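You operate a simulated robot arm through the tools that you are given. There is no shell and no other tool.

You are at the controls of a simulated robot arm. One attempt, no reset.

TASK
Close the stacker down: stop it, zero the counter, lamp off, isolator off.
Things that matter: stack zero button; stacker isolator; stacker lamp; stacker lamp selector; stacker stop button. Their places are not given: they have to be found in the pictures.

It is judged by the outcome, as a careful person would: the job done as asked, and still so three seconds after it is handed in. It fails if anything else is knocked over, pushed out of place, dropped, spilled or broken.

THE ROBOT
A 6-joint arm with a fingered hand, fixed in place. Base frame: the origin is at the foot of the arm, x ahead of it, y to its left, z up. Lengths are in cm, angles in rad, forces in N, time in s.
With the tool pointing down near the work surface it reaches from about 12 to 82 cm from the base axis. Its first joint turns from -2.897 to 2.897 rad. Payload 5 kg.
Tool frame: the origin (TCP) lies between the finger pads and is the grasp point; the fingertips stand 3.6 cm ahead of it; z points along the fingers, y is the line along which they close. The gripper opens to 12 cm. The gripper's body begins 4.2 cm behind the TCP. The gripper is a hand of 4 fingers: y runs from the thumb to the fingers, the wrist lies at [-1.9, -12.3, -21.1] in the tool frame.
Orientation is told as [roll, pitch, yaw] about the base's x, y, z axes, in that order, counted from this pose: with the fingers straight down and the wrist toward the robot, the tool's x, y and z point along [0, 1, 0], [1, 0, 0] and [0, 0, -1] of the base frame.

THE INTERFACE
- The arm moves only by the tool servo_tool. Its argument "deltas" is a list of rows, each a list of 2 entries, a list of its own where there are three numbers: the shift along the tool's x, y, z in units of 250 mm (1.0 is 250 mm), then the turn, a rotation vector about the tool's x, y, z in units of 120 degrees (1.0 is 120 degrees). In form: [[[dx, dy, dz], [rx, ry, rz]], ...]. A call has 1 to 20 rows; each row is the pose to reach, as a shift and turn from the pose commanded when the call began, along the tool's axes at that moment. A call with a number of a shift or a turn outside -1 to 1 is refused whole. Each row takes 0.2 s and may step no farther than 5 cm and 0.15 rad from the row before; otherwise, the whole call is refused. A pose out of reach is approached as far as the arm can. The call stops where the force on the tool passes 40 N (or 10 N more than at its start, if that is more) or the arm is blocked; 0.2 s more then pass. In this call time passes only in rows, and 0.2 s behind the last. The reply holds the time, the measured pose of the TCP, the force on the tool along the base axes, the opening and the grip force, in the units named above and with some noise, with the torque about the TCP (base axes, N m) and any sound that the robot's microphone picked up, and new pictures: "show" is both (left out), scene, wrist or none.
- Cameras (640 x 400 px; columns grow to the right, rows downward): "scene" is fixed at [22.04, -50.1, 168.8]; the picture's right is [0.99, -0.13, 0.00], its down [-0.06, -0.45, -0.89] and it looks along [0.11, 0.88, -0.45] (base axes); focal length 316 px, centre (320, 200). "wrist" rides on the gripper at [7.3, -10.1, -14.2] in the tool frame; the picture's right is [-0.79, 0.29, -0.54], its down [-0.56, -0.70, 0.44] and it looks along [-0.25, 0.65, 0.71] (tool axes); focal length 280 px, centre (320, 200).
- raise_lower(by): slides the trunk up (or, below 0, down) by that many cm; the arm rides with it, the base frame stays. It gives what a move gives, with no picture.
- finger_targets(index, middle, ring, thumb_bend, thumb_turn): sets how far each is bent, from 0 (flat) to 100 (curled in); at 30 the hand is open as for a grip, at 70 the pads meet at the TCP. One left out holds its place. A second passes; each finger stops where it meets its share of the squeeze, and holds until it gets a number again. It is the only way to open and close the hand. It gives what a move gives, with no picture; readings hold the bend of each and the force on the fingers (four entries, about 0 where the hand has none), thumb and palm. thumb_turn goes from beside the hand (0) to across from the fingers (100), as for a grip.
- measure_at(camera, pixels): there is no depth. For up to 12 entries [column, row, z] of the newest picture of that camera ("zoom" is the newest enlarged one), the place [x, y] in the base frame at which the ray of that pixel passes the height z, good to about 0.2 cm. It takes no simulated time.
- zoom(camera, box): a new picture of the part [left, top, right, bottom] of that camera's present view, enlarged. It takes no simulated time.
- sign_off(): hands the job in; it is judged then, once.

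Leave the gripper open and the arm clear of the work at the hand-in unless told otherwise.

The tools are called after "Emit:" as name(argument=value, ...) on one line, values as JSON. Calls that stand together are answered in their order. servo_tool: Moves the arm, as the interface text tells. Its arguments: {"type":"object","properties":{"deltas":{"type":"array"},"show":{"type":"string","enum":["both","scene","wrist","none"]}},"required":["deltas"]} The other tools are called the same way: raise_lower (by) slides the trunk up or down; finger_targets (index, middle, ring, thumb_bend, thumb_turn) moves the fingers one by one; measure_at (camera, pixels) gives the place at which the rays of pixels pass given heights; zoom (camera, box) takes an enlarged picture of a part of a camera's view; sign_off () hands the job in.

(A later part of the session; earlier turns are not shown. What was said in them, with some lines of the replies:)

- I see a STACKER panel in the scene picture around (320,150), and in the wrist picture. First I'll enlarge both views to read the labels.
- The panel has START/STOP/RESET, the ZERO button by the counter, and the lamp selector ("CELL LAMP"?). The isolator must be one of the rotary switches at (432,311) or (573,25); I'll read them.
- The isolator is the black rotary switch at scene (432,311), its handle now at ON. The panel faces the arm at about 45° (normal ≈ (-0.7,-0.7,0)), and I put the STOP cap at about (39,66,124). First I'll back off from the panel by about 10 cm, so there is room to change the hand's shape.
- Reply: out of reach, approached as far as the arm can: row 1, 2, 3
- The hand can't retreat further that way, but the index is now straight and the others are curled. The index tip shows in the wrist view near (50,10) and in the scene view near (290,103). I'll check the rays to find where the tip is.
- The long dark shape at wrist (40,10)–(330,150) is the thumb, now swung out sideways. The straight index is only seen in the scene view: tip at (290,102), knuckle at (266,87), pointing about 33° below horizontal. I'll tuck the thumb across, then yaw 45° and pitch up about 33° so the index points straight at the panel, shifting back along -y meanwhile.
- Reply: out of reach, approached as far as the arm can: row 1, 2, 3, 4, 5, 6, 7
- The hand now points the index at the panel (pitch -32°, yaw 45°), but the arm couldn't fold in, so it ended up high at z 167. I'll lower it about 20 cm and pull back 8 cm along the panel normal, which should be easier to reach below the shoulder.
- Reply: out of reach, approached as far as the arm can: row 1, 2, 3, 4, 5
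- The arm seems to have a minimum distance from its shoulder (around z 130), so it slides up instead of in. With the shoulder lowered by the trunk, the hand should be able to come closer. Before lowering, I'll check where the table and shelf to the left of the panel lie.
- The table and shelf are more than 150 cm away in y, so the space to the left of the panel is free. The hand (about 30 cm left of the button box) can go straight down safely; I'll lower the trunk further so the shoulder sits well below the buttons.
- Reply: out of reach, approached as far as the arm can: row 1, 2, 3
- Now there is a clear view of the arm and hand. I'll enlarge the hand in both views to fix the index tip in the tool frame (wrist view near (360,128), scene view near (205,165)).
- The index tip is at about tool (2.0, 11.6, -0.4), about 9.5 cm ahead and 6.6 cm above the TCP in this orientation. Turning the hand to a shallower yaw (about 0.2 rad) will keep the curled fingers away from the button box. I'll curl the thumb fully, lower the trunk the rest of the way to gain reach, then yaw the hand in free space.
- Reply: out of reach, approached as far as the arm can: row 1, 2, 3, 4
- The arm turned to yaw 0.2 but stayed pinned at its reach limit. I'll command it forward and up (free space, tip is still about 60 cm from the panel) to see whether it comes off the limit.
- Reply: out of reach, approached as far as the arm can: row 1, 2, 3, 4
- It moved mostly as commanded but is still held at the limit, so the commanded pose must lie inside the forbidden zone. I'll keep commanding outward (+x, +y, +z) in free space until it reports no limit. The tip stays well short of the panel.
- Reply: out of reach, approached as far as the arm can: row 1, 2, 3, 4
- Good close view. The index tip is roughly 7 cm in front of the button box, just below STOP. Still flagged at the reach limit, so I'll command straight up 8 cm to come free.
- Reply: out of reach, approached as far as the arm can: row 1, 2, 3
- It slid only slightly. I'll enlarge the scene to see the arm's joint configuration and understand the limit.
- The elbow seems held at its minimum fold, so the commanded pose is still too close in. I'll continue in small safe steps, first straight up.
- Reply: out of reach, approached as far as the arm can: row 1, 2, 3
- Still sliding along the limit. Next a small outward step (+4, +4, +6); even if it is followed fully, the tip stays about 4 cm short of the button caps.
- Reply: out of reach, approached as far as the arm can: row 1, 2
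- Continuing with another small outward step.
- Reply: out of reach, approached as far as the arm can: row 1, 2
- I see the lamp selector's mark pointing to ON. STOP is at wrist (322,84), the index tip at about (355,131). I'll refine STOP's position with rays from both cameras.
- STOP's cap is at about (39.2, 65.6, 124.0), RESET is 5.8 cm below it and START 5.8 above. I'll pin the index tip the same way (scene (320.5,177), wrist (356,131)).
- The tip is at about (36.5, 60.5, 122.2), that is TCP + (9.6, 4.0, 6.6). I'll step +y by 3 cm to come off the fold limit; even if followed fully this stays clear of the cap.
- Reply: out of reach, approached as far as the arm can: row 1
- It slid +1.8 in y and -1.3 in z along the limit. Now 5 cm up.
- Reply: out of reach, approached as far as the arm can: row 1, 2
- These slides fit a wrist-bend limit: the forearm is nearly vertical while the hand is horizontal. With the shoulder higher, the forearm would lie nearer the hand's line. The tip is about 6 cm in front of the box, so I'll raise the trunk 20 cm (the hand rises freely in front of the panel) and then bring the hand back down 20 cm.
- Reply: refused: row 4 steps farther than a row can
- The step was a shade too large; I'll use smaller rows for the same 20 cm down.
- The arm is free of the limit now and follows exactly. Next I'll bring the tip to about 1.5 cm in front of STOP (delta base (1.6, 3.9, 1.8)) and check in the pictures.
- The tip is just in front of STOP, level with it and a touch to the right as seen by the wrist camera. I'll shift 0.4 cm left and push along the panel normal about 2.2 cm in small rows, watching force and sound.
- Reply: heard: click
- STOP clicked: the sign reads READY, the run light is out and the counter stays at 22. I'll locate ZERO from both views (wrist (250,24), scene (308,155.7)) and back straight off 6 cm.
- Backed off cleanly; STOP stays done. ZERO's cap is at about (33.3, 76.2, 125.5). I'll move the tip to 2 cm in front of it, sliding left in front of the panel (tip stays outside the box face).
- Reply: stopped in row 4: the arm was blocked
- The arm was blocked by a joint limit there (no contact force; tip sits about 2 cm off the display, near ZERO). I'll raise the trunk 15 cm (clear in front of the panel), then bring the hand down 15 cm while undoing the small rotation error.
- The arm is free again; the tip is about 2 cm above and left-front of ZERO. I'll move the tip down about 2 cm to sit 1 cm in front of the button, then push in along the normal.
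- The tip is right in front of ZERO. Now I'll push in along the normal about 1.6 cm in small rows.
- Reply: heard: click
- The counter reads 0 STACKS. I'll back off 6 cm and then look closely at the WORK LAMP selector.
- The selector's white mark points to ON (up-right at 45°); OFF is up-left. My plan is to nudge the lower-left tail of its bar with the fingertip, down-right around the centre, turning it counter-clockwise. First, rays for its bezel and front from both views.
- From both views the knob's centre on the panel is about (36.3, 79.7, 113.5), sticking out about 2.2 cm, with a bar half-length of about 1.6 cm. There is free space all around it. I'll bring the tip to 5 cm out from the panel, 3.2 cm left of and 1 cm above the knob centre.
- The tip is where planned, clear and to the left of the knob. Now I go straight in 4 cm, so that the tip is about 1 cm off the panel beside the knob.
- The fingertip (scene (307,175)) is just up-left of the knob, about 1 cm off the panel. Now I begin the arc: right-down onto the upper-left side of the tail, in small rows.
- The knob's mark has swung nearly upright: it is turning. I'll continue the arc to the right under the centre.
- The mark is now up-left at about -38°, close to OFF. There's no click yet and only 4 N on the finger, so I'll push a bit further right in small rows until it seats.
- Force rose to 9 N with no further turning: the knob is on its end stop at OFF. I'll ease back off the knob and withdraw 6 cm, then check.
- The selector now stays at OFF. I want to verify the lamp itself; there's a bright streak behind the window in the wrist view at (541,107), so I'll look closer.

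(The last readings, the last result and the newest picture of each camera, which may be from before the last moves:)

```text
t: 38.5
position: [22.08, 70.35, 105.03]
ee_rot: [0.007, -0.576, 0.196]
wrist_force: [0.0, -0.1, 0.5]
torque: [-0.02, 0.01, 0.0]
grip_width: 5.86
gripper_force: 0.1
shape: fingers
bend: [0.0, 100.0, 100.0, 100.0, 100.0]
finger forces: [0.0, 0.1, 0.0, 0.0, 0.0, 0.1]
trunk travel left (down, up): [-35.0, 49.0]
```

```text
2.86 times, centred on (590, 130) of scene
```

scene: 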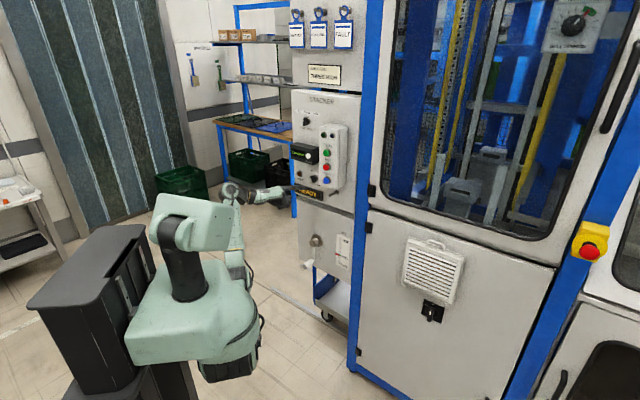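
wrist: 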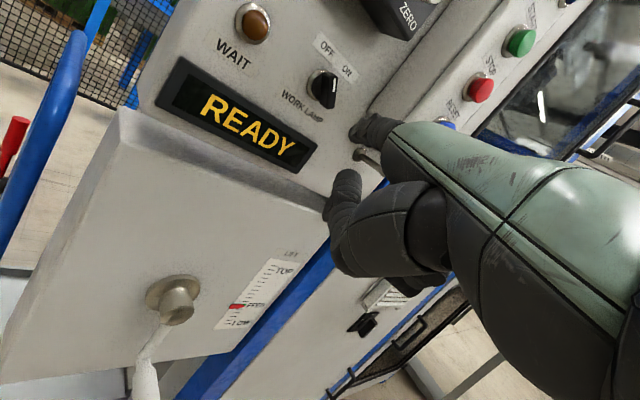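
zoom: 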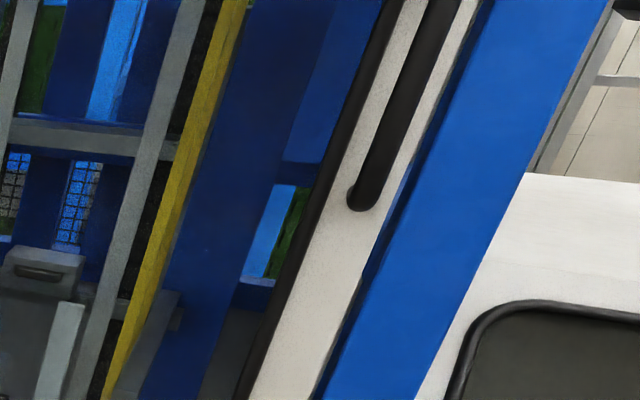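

The window only shows reflections of ceiling lights; the selector is firmly at OFF. Now the isolator: it is visible in the wrist view near (362,325) as well as scene (432,311). I'll enlarge both to triangulate it.

Emit:
zoom(camera="wrist", box=[325, 270, 425, 370])

Emit:
measure_at(camera="wrist", pixels=[[365, 322, 75], [365, 322, 70], [365, 322, 65], [365, 322, 60]])

Emit:
measure_at(camera="scene", pixels=[[432.2, 312.5, 75], [432.2, 312.5, 70], [432.2, 312.5, 65], [432.2, 312.5, 60]])

Emit:
zoom(camera="scene", box=[415, 293, 450, 328])

```text
4.00 times, centred on (375, 320) of wrist
```

zoom: 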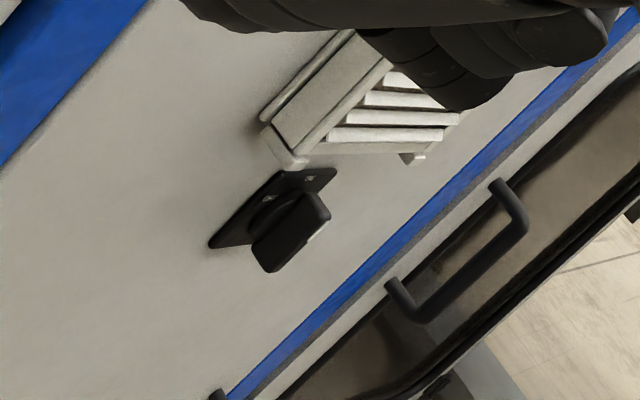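

```text
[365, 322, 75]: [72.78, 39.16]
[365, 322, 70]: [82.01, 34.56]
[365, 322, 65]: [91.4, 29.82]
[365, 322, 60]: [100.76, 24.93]
```

```text
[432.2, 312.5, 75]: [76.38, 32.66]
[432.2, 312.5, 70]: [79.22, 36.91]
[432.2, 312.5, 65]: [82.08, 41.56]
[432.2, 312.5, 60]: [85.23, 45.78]
```

```text
11.43 times, centred on (432, 310) of scene
```

zoom: 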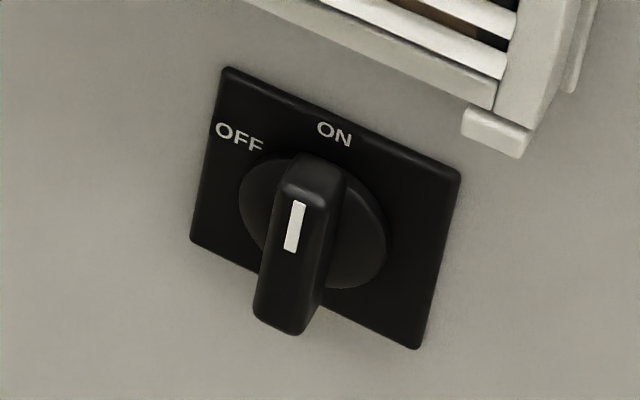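

The isolator handle is at roughly (78.7, 35.8, 71.5), low on the door to the right. Before moving there, I want to know how far out the LIFT crank sticks (scene hub (316,241), handle (308,265)), so as to pass clear of it.

Emit:
measure_at(camera="scene", pixels=[[315.5, 241.5, 95], [315.5, 241.5, 90], [315.5, 241.5, 85], [309, 264, 90], [309, 264, 85], [309, 264, 80], [309, 264, 75]])

Emit:
measure_at(camera="wrist", pixels=[[180, 302, 95], [180, 302, 90], [180, 302, 85], [148, 385, 85], [148, 385, 80], [148, 385, 75]])

Emit:
servo_tool(deltas=[[[-0.089, -0.111, -0.0726], [0, 0, 0]], [[-0.178, -0.223, -0.145], [0, 0, 0]], [[-0.267, -0.334, -0.218], [0, 0, 0]]], show="both")

```text
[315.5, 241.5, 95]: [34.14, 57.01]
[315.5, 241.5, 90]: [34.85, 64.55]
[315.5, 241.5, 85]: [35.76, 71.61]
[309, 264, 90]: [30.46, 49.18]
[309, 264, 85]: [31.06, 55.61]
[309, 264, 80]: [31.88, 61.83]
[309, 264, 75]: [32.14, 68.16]
```

```text
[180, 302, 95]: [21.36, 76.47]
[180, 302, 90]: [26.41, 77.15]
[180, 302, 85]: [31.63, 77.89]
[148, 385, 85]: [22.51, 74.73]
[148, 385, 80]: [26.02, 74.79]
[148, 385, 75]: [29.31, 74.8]
```

```text
t: 39.3
position: [13.73, 61.52, 105.07]
ee_rot: [0.008, -0.579, 0.196]
wrist_force: [-0.4, -0.3, 0.1]
torque: [0.06, 0.04, 0.01]
grip_width: 5.85
gripper_force: 0.2
shape: fingers
bend: [0.0, 100.0, 100.0, 100.0, 100.0]
finger forces: [0.0, 0.0, 0.1, 0.0, 0.1, 0.0]
trunk travel left (down, up): [-35.0, 49.0]
```

scene: 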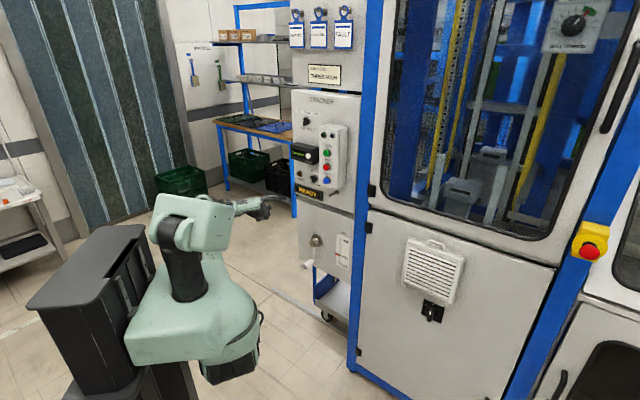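
wrist: 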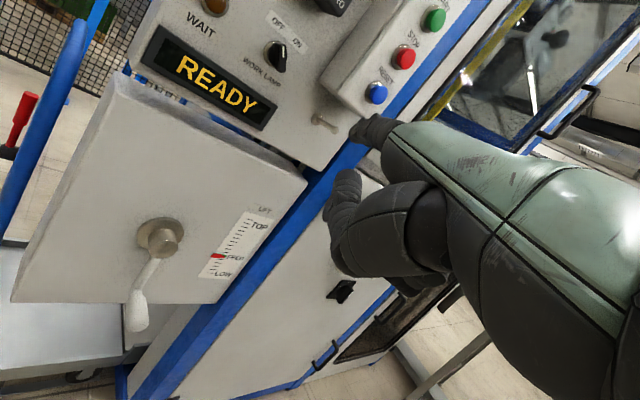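

The crank protrudes only to x+y≈107 near (32,75,71); my path stays inside x+y<97. I'll move in two hops down and right along the machine toward the isolator, keeping clear.

Emit:
servo_tool(deltas=[[[-0.112, 0.026, 0.133], [0, 0, 0]], [[-0.224, 0.052, 0.266], [0, 0, 0]], [[-0.336, 0.078, 0.399], [0, 0, 0]], [[-0.448, 0.104, 0.532], [0, 0, 0]], [[-0.56, 0.13, 0.665], [0, 0, 0]], [[-0.672, 0.156, 0.797], [0, 0, 0]], [[-0.784, 0.182, 0.93], [0, 0, 0]]], show="both")

```text
t: 40.9
position: [33.49, 45.98, 88.01]
ee_rot: [0.008, -0.577, 0.196]
wrist_force: [0.6, -0.3, -0.4]
torque: [-0.01, -0.01, 0.0]
grip_width: 5.85
gripper_force: 0.0
shape: fingers
bend: [0.0, 100.0, 100.0, 100.0, 100.0]
finger forces: [0.1, 0.0, 0.0, 0.0, 0.0, 0.0]
trunk travel left (down, up): [-35.0, 49.0]
```

scene: 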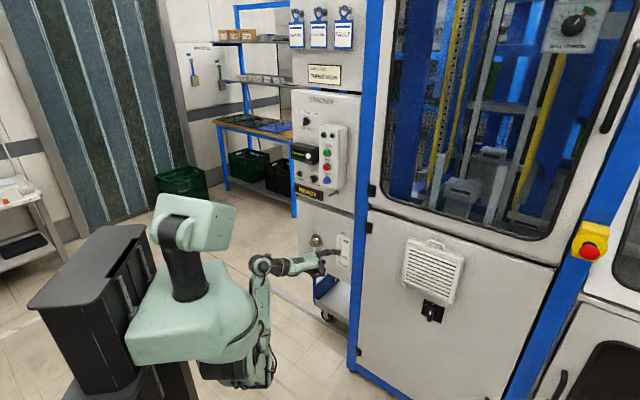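
wrist: 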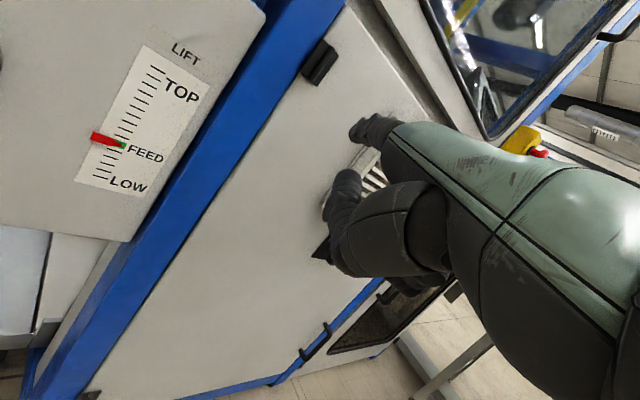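

Clear. Second hop, to have the tip about 10 cm left of and 12 cm out from the isolator.

Emit:
servo_tool(deltas=[[[-0.112, 0.023, 0.138], [0, 0, 0]], [[-0.224, 0.046, 0.275], [0, 0, 0]], [[-0.336, 0.069, 0.413], [0, 0, 0]], [[-0.448, 0.091, 0.551], [0, 0, 0]], [[-0.56, 0.114, 0.689], [0, 0, 0]], [[-0.672, 0.137, 0.826], [0, 0, 0]], [[-0.784, 0.16, 0.964], [0, 0, 0]]], show="both")

Emit:
zoom(camera="scene", box=[380, 270, 460, 340])

```text
t: 42.5
position: [53.91, 29.9, 69.73]
ee_rot: [0.009, -0.579, 0.196]
wrist_force: [0.0, -0.1, 1.2]
torque: [0.01, 0.01, 0.01]
grip_width: 5.86
gripper_force: 0.1
shape: fingers
bend: [0.0, 100.0, 100.0, 100.0, 100.0]
finger forces: [0.1, 0.0, 0.1, 0.0, 0.0, 0.1]
trunk travel left (down, up): [-35.0, 49.0]
```

scene: 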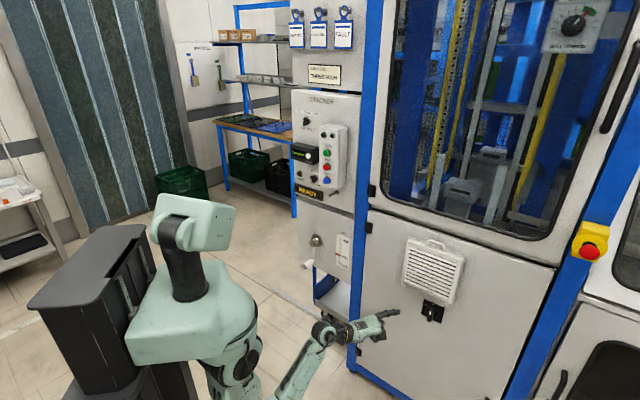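
wrist: 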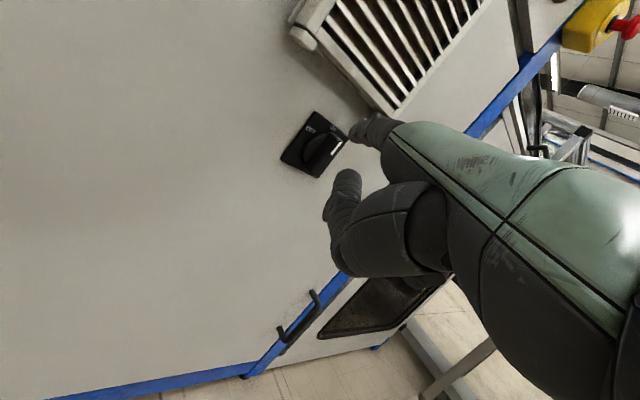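

```text
5.71 times, centred on (420, 305) of scene
```

zoom: 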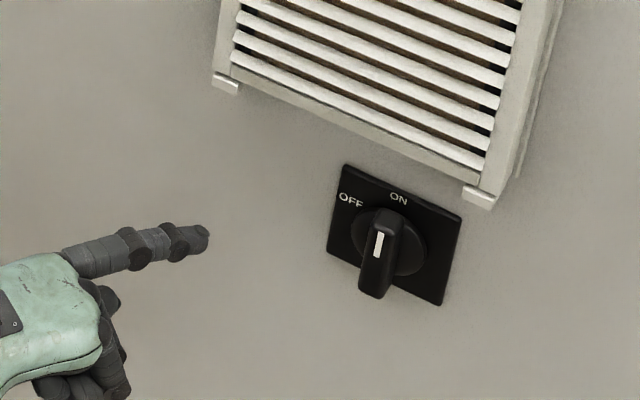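

Good view of the isolator in both cameras. I'll enlarge the wrist view and triangulate its plate corners and handle.

Emit:
zoom(camera="wrist", box=[270, 95, 360, 185])

Emit:
zoom(camera="scene", box=[415, 293, 450, 328])

```text
4.44 times, centred on (315, 140) of wrist
```

zoom: 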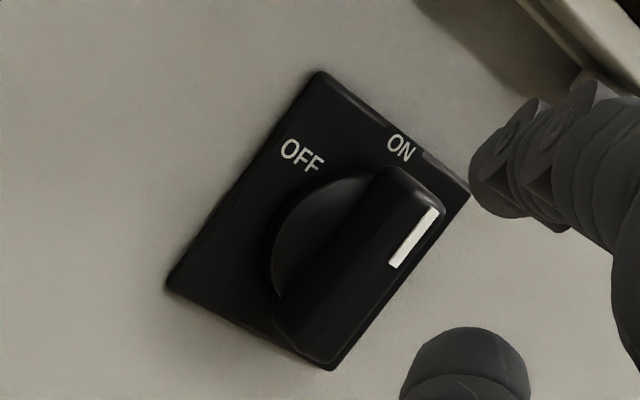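

```text
11.43 times, centred on (432, 310) of scene
```

zoom: 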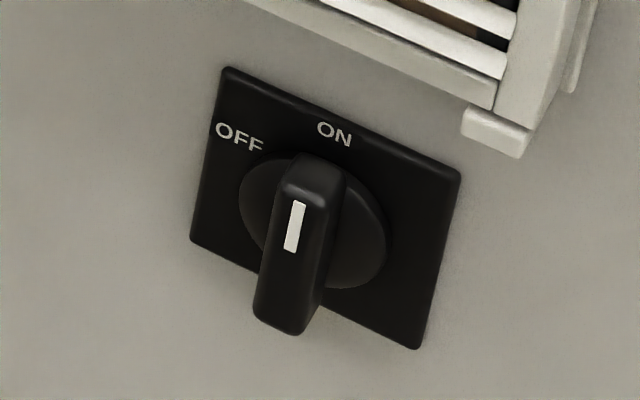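

Emit:
measure_at(camera="wrist", pixels=[[315, 111.2, 75], [315, 111.2, 72], [280.6, 159.1, 70], [280.6, 159.1, 67], [317.25, 177.8, 70], [317.25, 177.8, 67], [336.2, 148.6, 74], [336.2, 148.6, 71], [336.2, 148.6, 68]])

Emit:
measure_at(camera="scene", pixels=[[423.7, 298.4, 75], [423.7, 298.4, 72], [420.8, 313.7, 70], [420.8, 313.7, 67], [440.3, 323, 70], [440.3, 323, 67], [429.8, 312.4, 74], [429.8, 312.4, 71], [429.8, 312.4, 68]])

```text
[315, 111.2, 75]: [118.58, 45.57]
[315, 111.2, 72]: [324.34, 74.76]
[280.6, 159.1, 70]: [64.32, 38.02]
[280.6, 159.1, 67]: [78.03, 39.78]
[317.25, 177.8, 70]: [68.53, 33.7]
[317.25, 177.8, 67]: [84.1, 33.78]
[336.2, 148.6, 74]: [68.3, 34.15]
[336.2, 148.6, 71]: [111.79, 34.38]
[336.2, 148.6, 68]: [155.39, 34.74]
```

```text
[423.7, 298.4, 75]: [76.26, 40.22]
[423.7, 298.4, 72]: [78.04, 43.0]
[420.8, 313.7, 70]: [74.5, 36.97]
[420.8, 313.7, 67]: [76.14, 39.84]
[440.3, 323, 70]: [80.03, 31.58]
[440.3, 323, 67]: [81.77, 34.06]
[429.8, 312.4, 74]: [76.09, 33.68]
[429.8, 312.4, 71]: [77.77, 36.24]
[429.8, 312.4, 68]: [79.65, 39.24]
```

The plate's centre is about (78.8, 36.7, 71.5) with the handle standing 3.6 cm out, upright at ON; OFF is up-left, so it turns counter-clockwise. I'll push the handle's lower end from left to right. First I place the tip 7 cm out, 4.2 cm left of and 2.4 cm below the centre.

Emit:
servo_tool(deltas=[[[-0.009, 0.03, 0.134], [0, 0, 0]], [[-0.017, 0.06, 0.268], [0, 0, 0]], [[-0.026, 0.091, 0.403], [0, 0, 0]]], show="both")

Emit:
zoom(camera="scene", box=[390, 280, 460, 340])

Emit:
zoom(camera="wrist", box=[290, 60, 410, 180])

```text
t: 43.3
position: [61.2, 30.75, 62.59]
ee_rot: [0.004, -0.577, 0.195]
wrist_force: [0.4, -0.5, -0.3]
torque: [-0.02, -0.02, -0.02]
grip_width: 5.86
gripper_force: 0.0
shape: fingers
bend: [0.0, 100.0, 100.0, 100.0, 100.0]
finger forces: [0.0, 0.1, 0.0, 0.0, 0.0, 0.1]
trunk travel left (down, up): [-35.0, 49.0]
```

scene: 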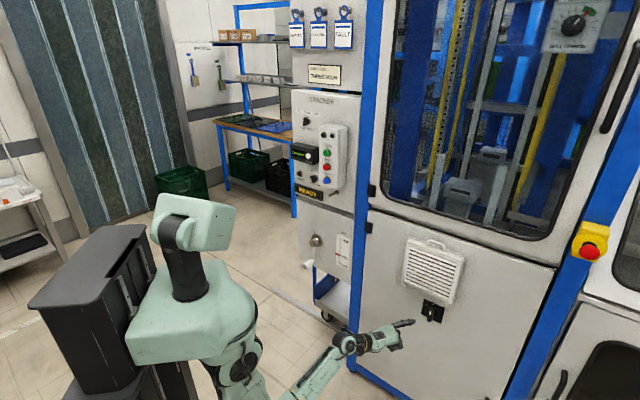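
wrist: 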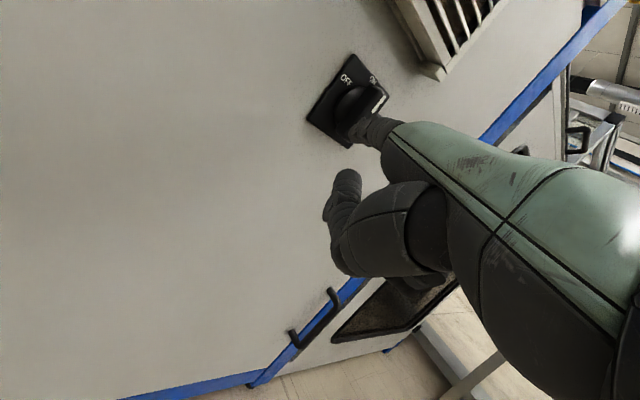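

```text
6.67 times, centred on (425, 310) of scene
```

zoom: 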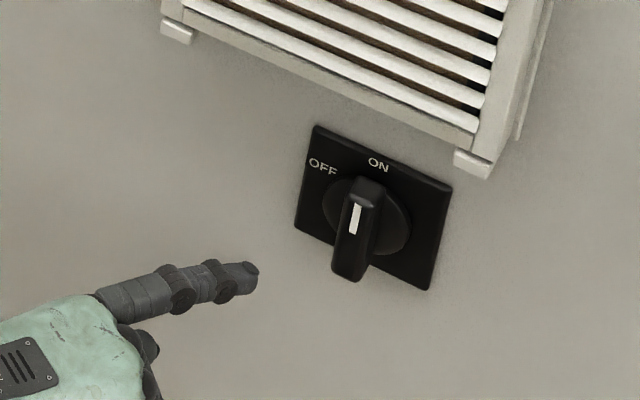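

```text
3.33 times, centred on (350, 120) of wrist
```

zoom: 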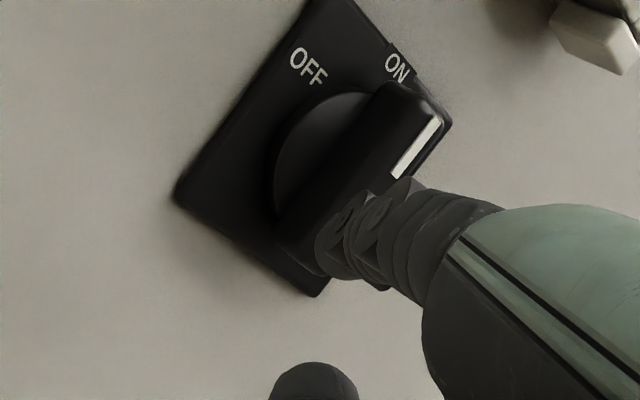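

The tip sits left of the handle's lower end. Straight in 5.2 cm now, so the tip lies beside the handle.

Emit:
servo_tool(deltas=[[[0.038, 0.048, 0.031], [0, 0, 0]], [[0.077, 0.097, 0.063], [0, 0, 0]], [[0.1154, 0.1449, 0.0944], [0, 0, 0]]], show="both")

Emit:
zoom(camera="scene", box=[400, 285, 460, 335])

Emit:
zoom(camera="wrist", box=[290, 60, 410, 180])

```text
t: 44.1
position: [64.94, 34.61, 62.52]
ee_rot: [0.004, -0.579, 0.198]
wrist_force: [0.0, 0.1, 0.5]
torque: [0.01, 0.01, -0.01]
grip_width: 5.84
gripper_force: 0.0
shape: fingers
bend: [0.0, 100.0, 100.0, 100.0, 100.0]
finger forces: [0.1, 0.1, 0.0, 0.0, 0.0, 0.1]
trunk travel left (down, up): [-35.0, 49.0]
```

scene: 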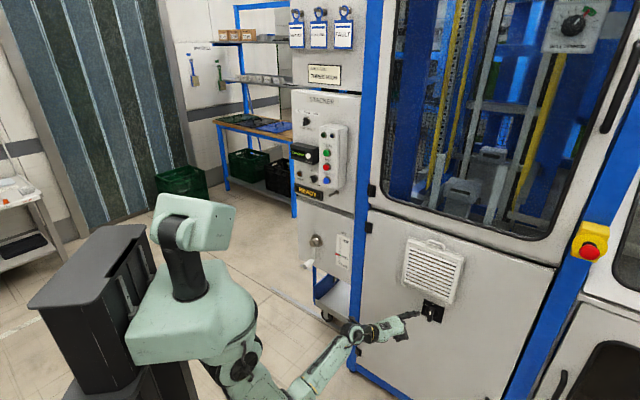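
wrist: 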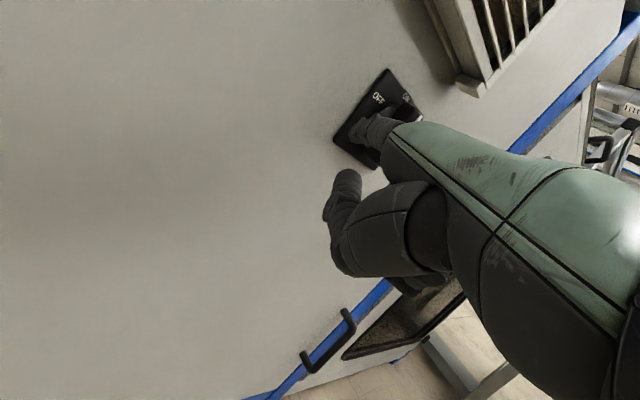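

```text
8.00 times, centred on (430, 310) of scene
```

zoom: 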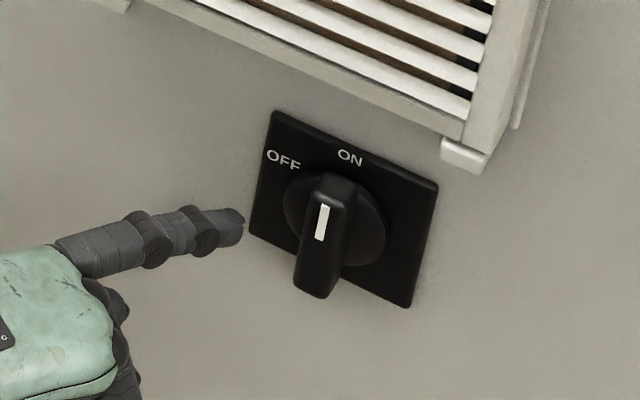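

```text
3.33 times, centred on (350, 120) of wrist
```

zoom: 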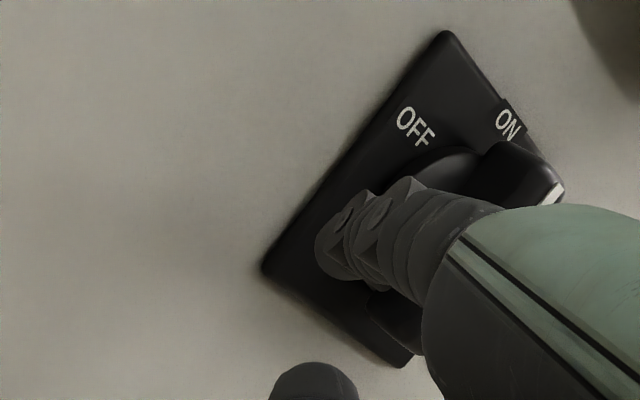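

The tip is left of the handle's lower half. Now I sweep it right along an arc under the centre, in small rows.

Emit:
servo_tool(deltas=[[[-0.0333, 0.0186, 0.0121], [0, 0, 0]], [[-0.0649, 0.0363, 0.0237], [0, 0, 0]], [[-0.0898, 0.0437, 0.0428], [0, 0, 0]], [[-0.1131, 0.0534, 0.0563], [0, 0, 0]]], show="both")

Emit:
zoom(camera="scene", box=[400, 285, 460, 335])

Emit:
zoom(camera="wrist", box=[290, 60, 410, 180])

```text
t: 45.1
position: [67.06, 32.3, 62.24]
ee_rot: [0.006, -0.577, 0.197]
wrist_force: [-4.0, 3.0, 0.2]
torque: [-0.18, -0.32, 0.37]
grip_width: 5.83
gripper_force: 2.4
shape: fingers
bend: [0.0, 100.0, 100.0, 100.0, 100.0]
finger forces: [4.5, 0.0, 0.1, 0.0, 0.1, 0.0]
trunk travel left (down, up): [-35.0, 49.0]
```

scene: 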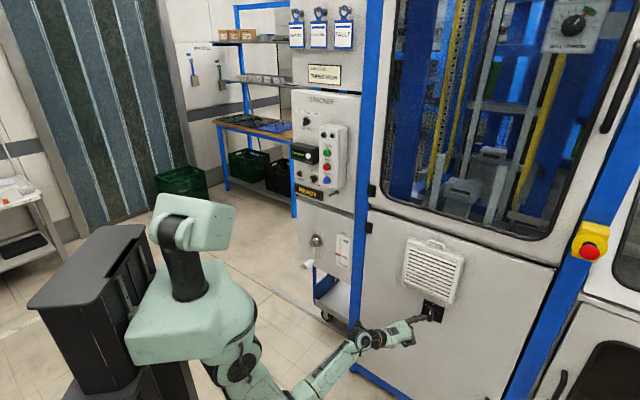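
wrist: 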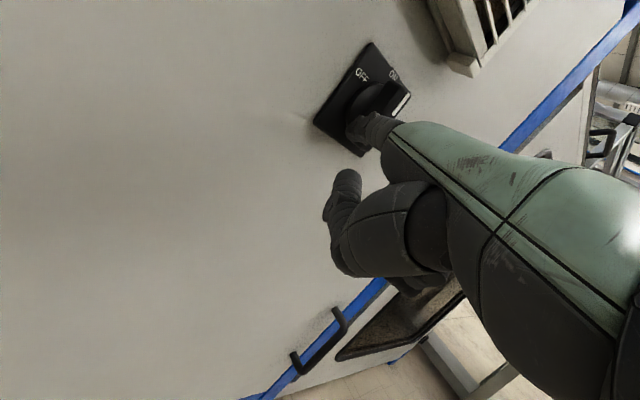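

```text
8.00 times, centred on (430, 310) of scene
```

zoom: 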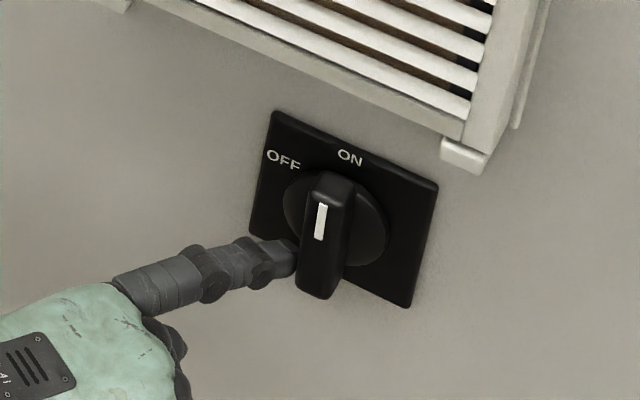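

```text
3.33 times, centred on (350, 120) of wrist
```

zoom: 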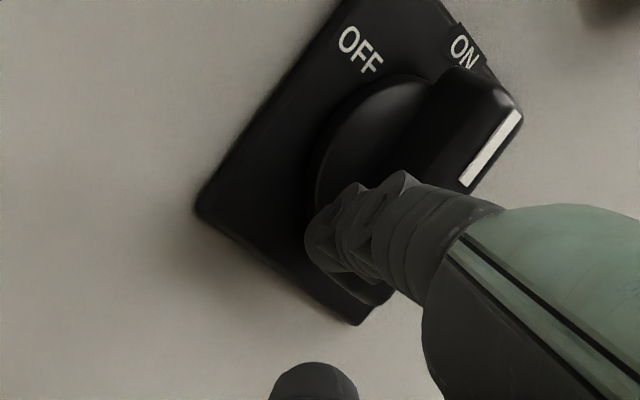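

Contact: about 4.5 N and the handle has just begun to tilt. I continue the arc.

Emit:
servo_tool(deltas=[[[-0.0133, 0.0069, 0.0057], [0, 0, 0]], [[-0.0266, 0.0138, 0.0114], [0, 0, 0]], [[-0.04, 0.0229, 0.0137], [0, 0, 0]], [[-0.0532, 0.032, 0.016], [0, 0, 0]], [[-0.0765, 0.0504, 0.0162], [0, 0, 0]]], show="both")

Emit:
zoom(camera="scene", box=[400, 285, 460, 335])

Emit:
zoom(camera="wrist", box=[290, 60, 410, 180])

```text
t: 46.3
position: [68.78, 30.65, 62.45]
ee_rot: [0.007, -0.578, 0.194]
wrist_force: [-0.6, 0.4, 0.4]
torque: [0.05, 0.02, -0.02]
grip_width: 5.81
gripper_force: 0.0
shape: fingers
bend: [0.0, 100.0, 100.0, 100.0, 100.0]
finger forces: [0.0, 0.0, 0.0, 0.0, 0.0, 0.0]
trunk travel left (down, up): [-35.0, 49.0]
```

scene: 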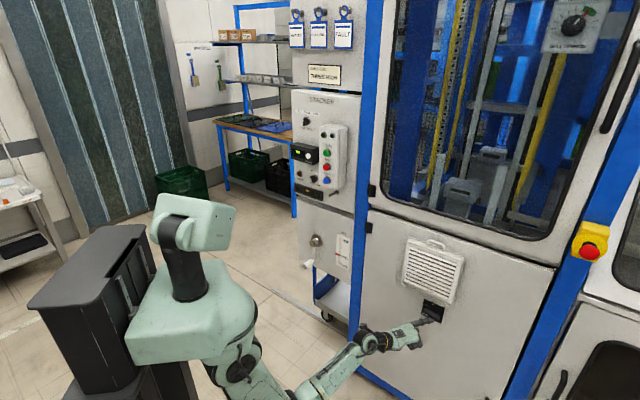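
wrist: 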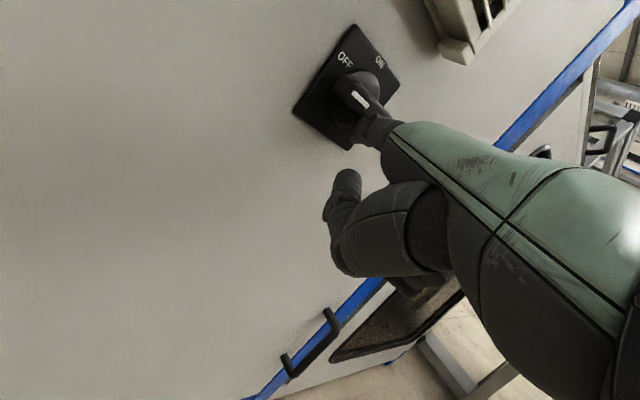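

```text
8.00 times, centred on (430, 310) of scene
```

zoom: 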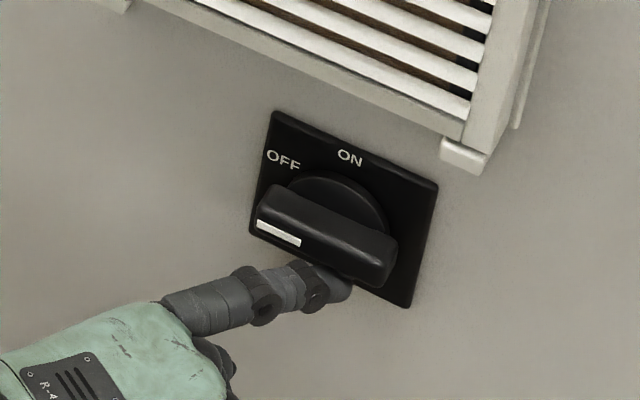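

```text
3.33 times, centred on (350, 120) of wrist
```

zoom: 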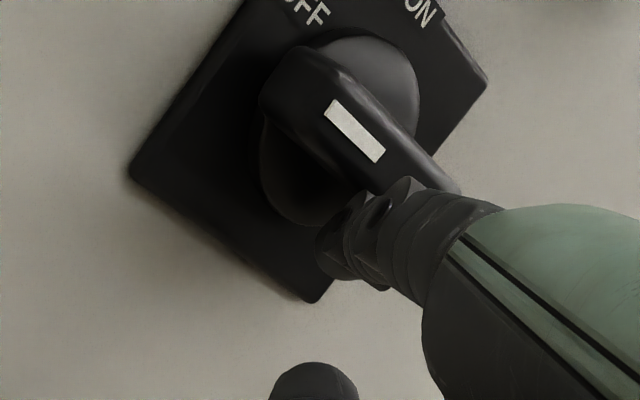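

The handle has snapped a full quarter turn: it lies level along the plate with its mark on the left (OFF), and the READY sign looks dark. I'll lower the finger 1 cm off it and withdraw 10 cm, then check everything.

Emit:
servo_tool(deltas=[[[0, -0.0218, 0.0335], [0, 0, 0]], [[-0.0666, -0.1054, -0.021], [0, 0, 0]], [[-0.1332, -0.189, -0.0755], [0, 0, 0]], [[-0.222, -0.3004, -0.148], [0, 0, 0]]], show="both")

Emit:
zoom(camera="scene", box=[400, 285, 460, 335])

Emit:
zoom(camera="scene", box=[280, 110, 350, 205])

Emit:
zoom(camera="scene", box=[380, 0, 640, 160])

```text
t: 47.3
position: [61.86, 23.04, 61.47]
ee_rot: [0.004, -0.579, 0.195]
wrist_force: [-0.6, -0.7, 0.1]
torque: [0.03, -0.01, 0.02]
grip_width: 5.82
gripper_force: 0.0
shape: fingers
bend: [0.0, 100.0, 100.0, 100.0, 100.0]
finger forces: [0.1, 0.0, 0.0, 0.0, 0.0, 0.0]
trunk travel left (down, up): [-35.0, 49.0]
```

scene: 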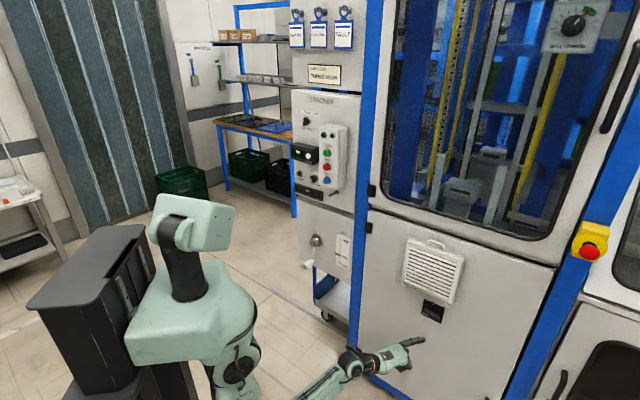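
wrist: 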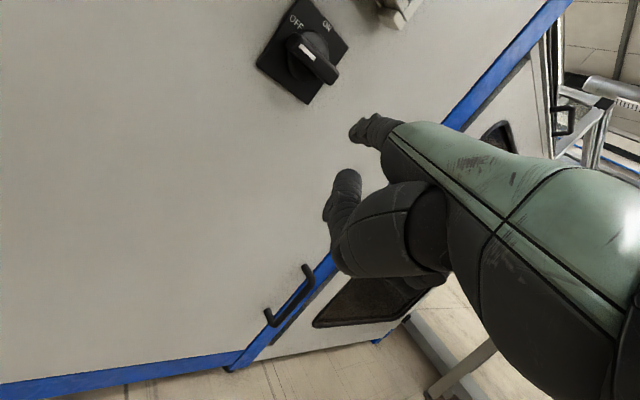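

```text
8.00 times, centred on (430, 310) of scene
```

zoom: 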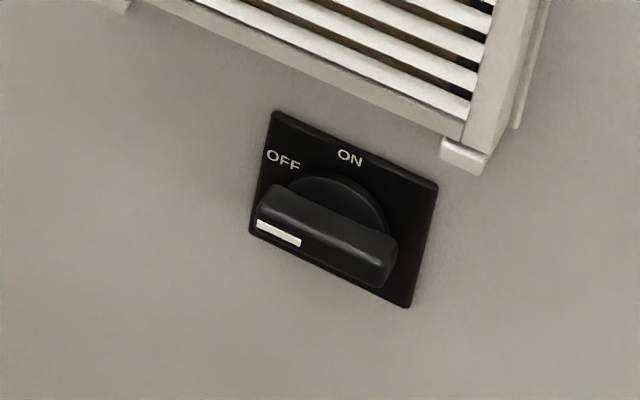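

```text
4.21 times, centred on (315, 158) of scene
```

zoom: 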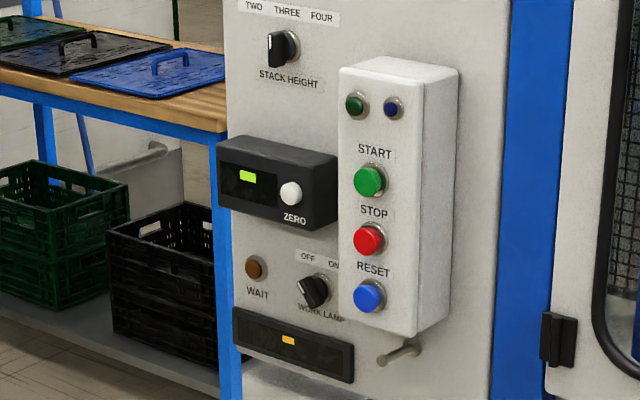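

```text
2.46 times, centred on (510, 80) of scene
```

zoom: 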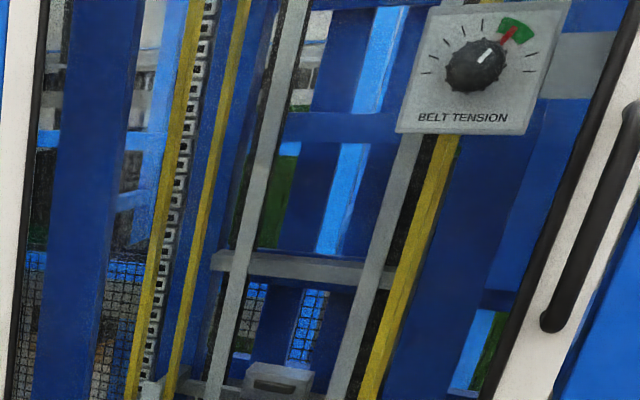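

The isolator is at OFF, the counter and status displays are dark (power removed), and nothing else has moved. One last close check of the lamp selector's seated angle, then I'll open the hand and move clear.

Emit:
zoom(camera="scene", box=[302, 168, 326, 192])

Emit:
servo_tool(deltas=[[[-0.089, -0.111, -0.0726], [0, 0, 0]], [[-0.178, -0.223, -0.145], [0, 0, 0]], [[-0.22, -0.279, -0.182], [0, 0, 0]]], show="scene")

```text
16.00 times, centred on (314, 180) of scene
```

zoom: 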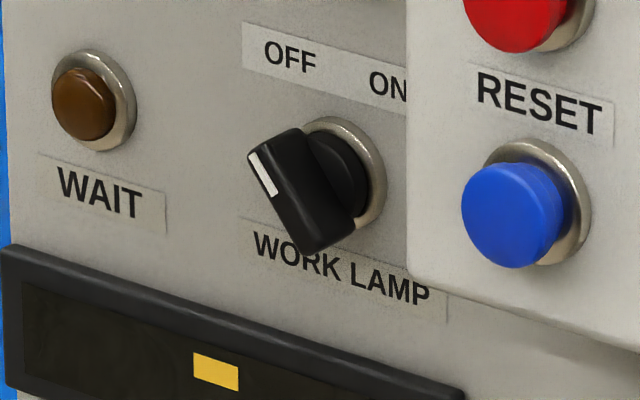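

```text
t: 48.1
position: [54.68, 16.2, 61.31]
ee_rot: [0.008, -0.579, 0.194]
wrist_force: [0.1, 0.4, 0.3]
torque: [0.02, -0.01, -0.04]
grip_width: 5.81
gripper_force: 0.1
shape: fingers
bend: [0.0, 100.0, 100.0, 100.0, 100.0]
finger forces: [0.0, 0.0, 0.0, 0.1, 0.0, 0.0]
trunk travel left (down, up): [-35.0, 49.0]
```

scene: 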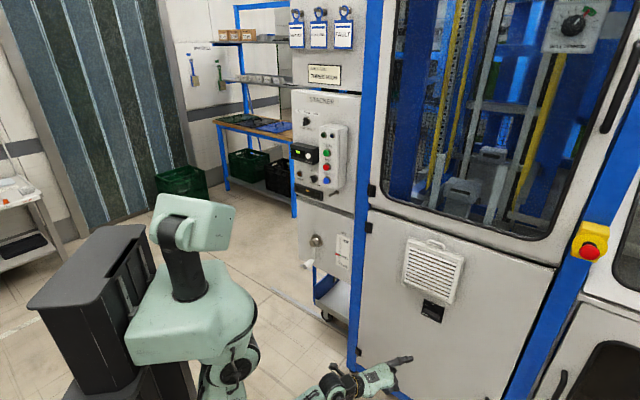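

The lamp selector rests at about -43° (OFF), matching its earlier +44° at ON. The hand is about 20 cm clear; I'll open it.

Emit:
finger_targets(index=30, middle=30, ring=30, thumb_bend=30, thumb_turn=98)

Emit:
zoom(camera="scene", box=[280, 100, 480, 380])

```text
t: 49.1
position: [54.59, 16.22, 61.2]
ee_rot: [0.004, -0.578, 0.196]
wrist_force: [0.5, -1.1, -0.1]
torque: [0.05, 0.02, -0.01]
grip_width: 12.38
gripper_force: 0.0
shape: fingers
bend: [30.0, 30.0, 30.0, 30.0, 96.0]
finger forces: [0.0, 0.0, 0.0, 0.1, 0.0, 0.0]
trunk travel left (down, up): [-35.0, 49.0]
```

```text
1.43 times, centred on (380, 240) of scene
```

zoom: 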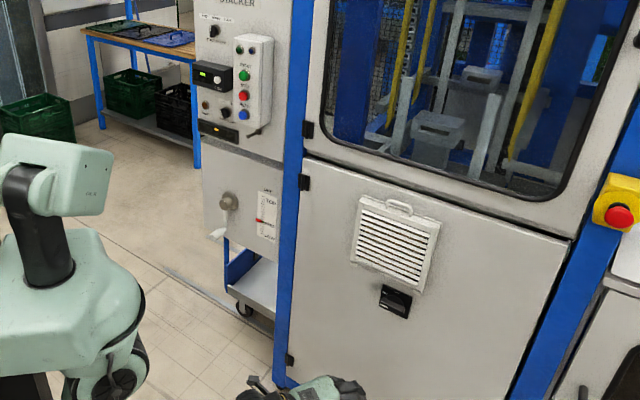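

The stacker is stopped, the counter was zeroed, the lamp selector is at OFF and the isolator is at OFF. The hand is open and clear, and nothing else has been disturbed, so I'm handing in.

Emit:
sign_off()

```text
The job is handed in.
```

The stacker is closed down and the job is handed in. I could not see the work lamp itself in either camera, so lamp off is inferred from the selector and the isolator.

1. **Stop:** I pressed STOP and heard it click. The sign changed from RUNNING to READY and the run light went out.
2. **Zero:** I pressed ZERO and the counter went from 22 STACKS to 0 STACKS.
3. **Lamp:** I turned the WORK LAMP selector from ON to OFF until it reached its end stop, and it stayed there.
4. **Isolator:** I turned the handle a quarter turn to OFF. The counter and status sign then went blank apart from one small lit block each.

I saw nothing else moved or knocked. The hand is open and about 20 cm clear of the machine.
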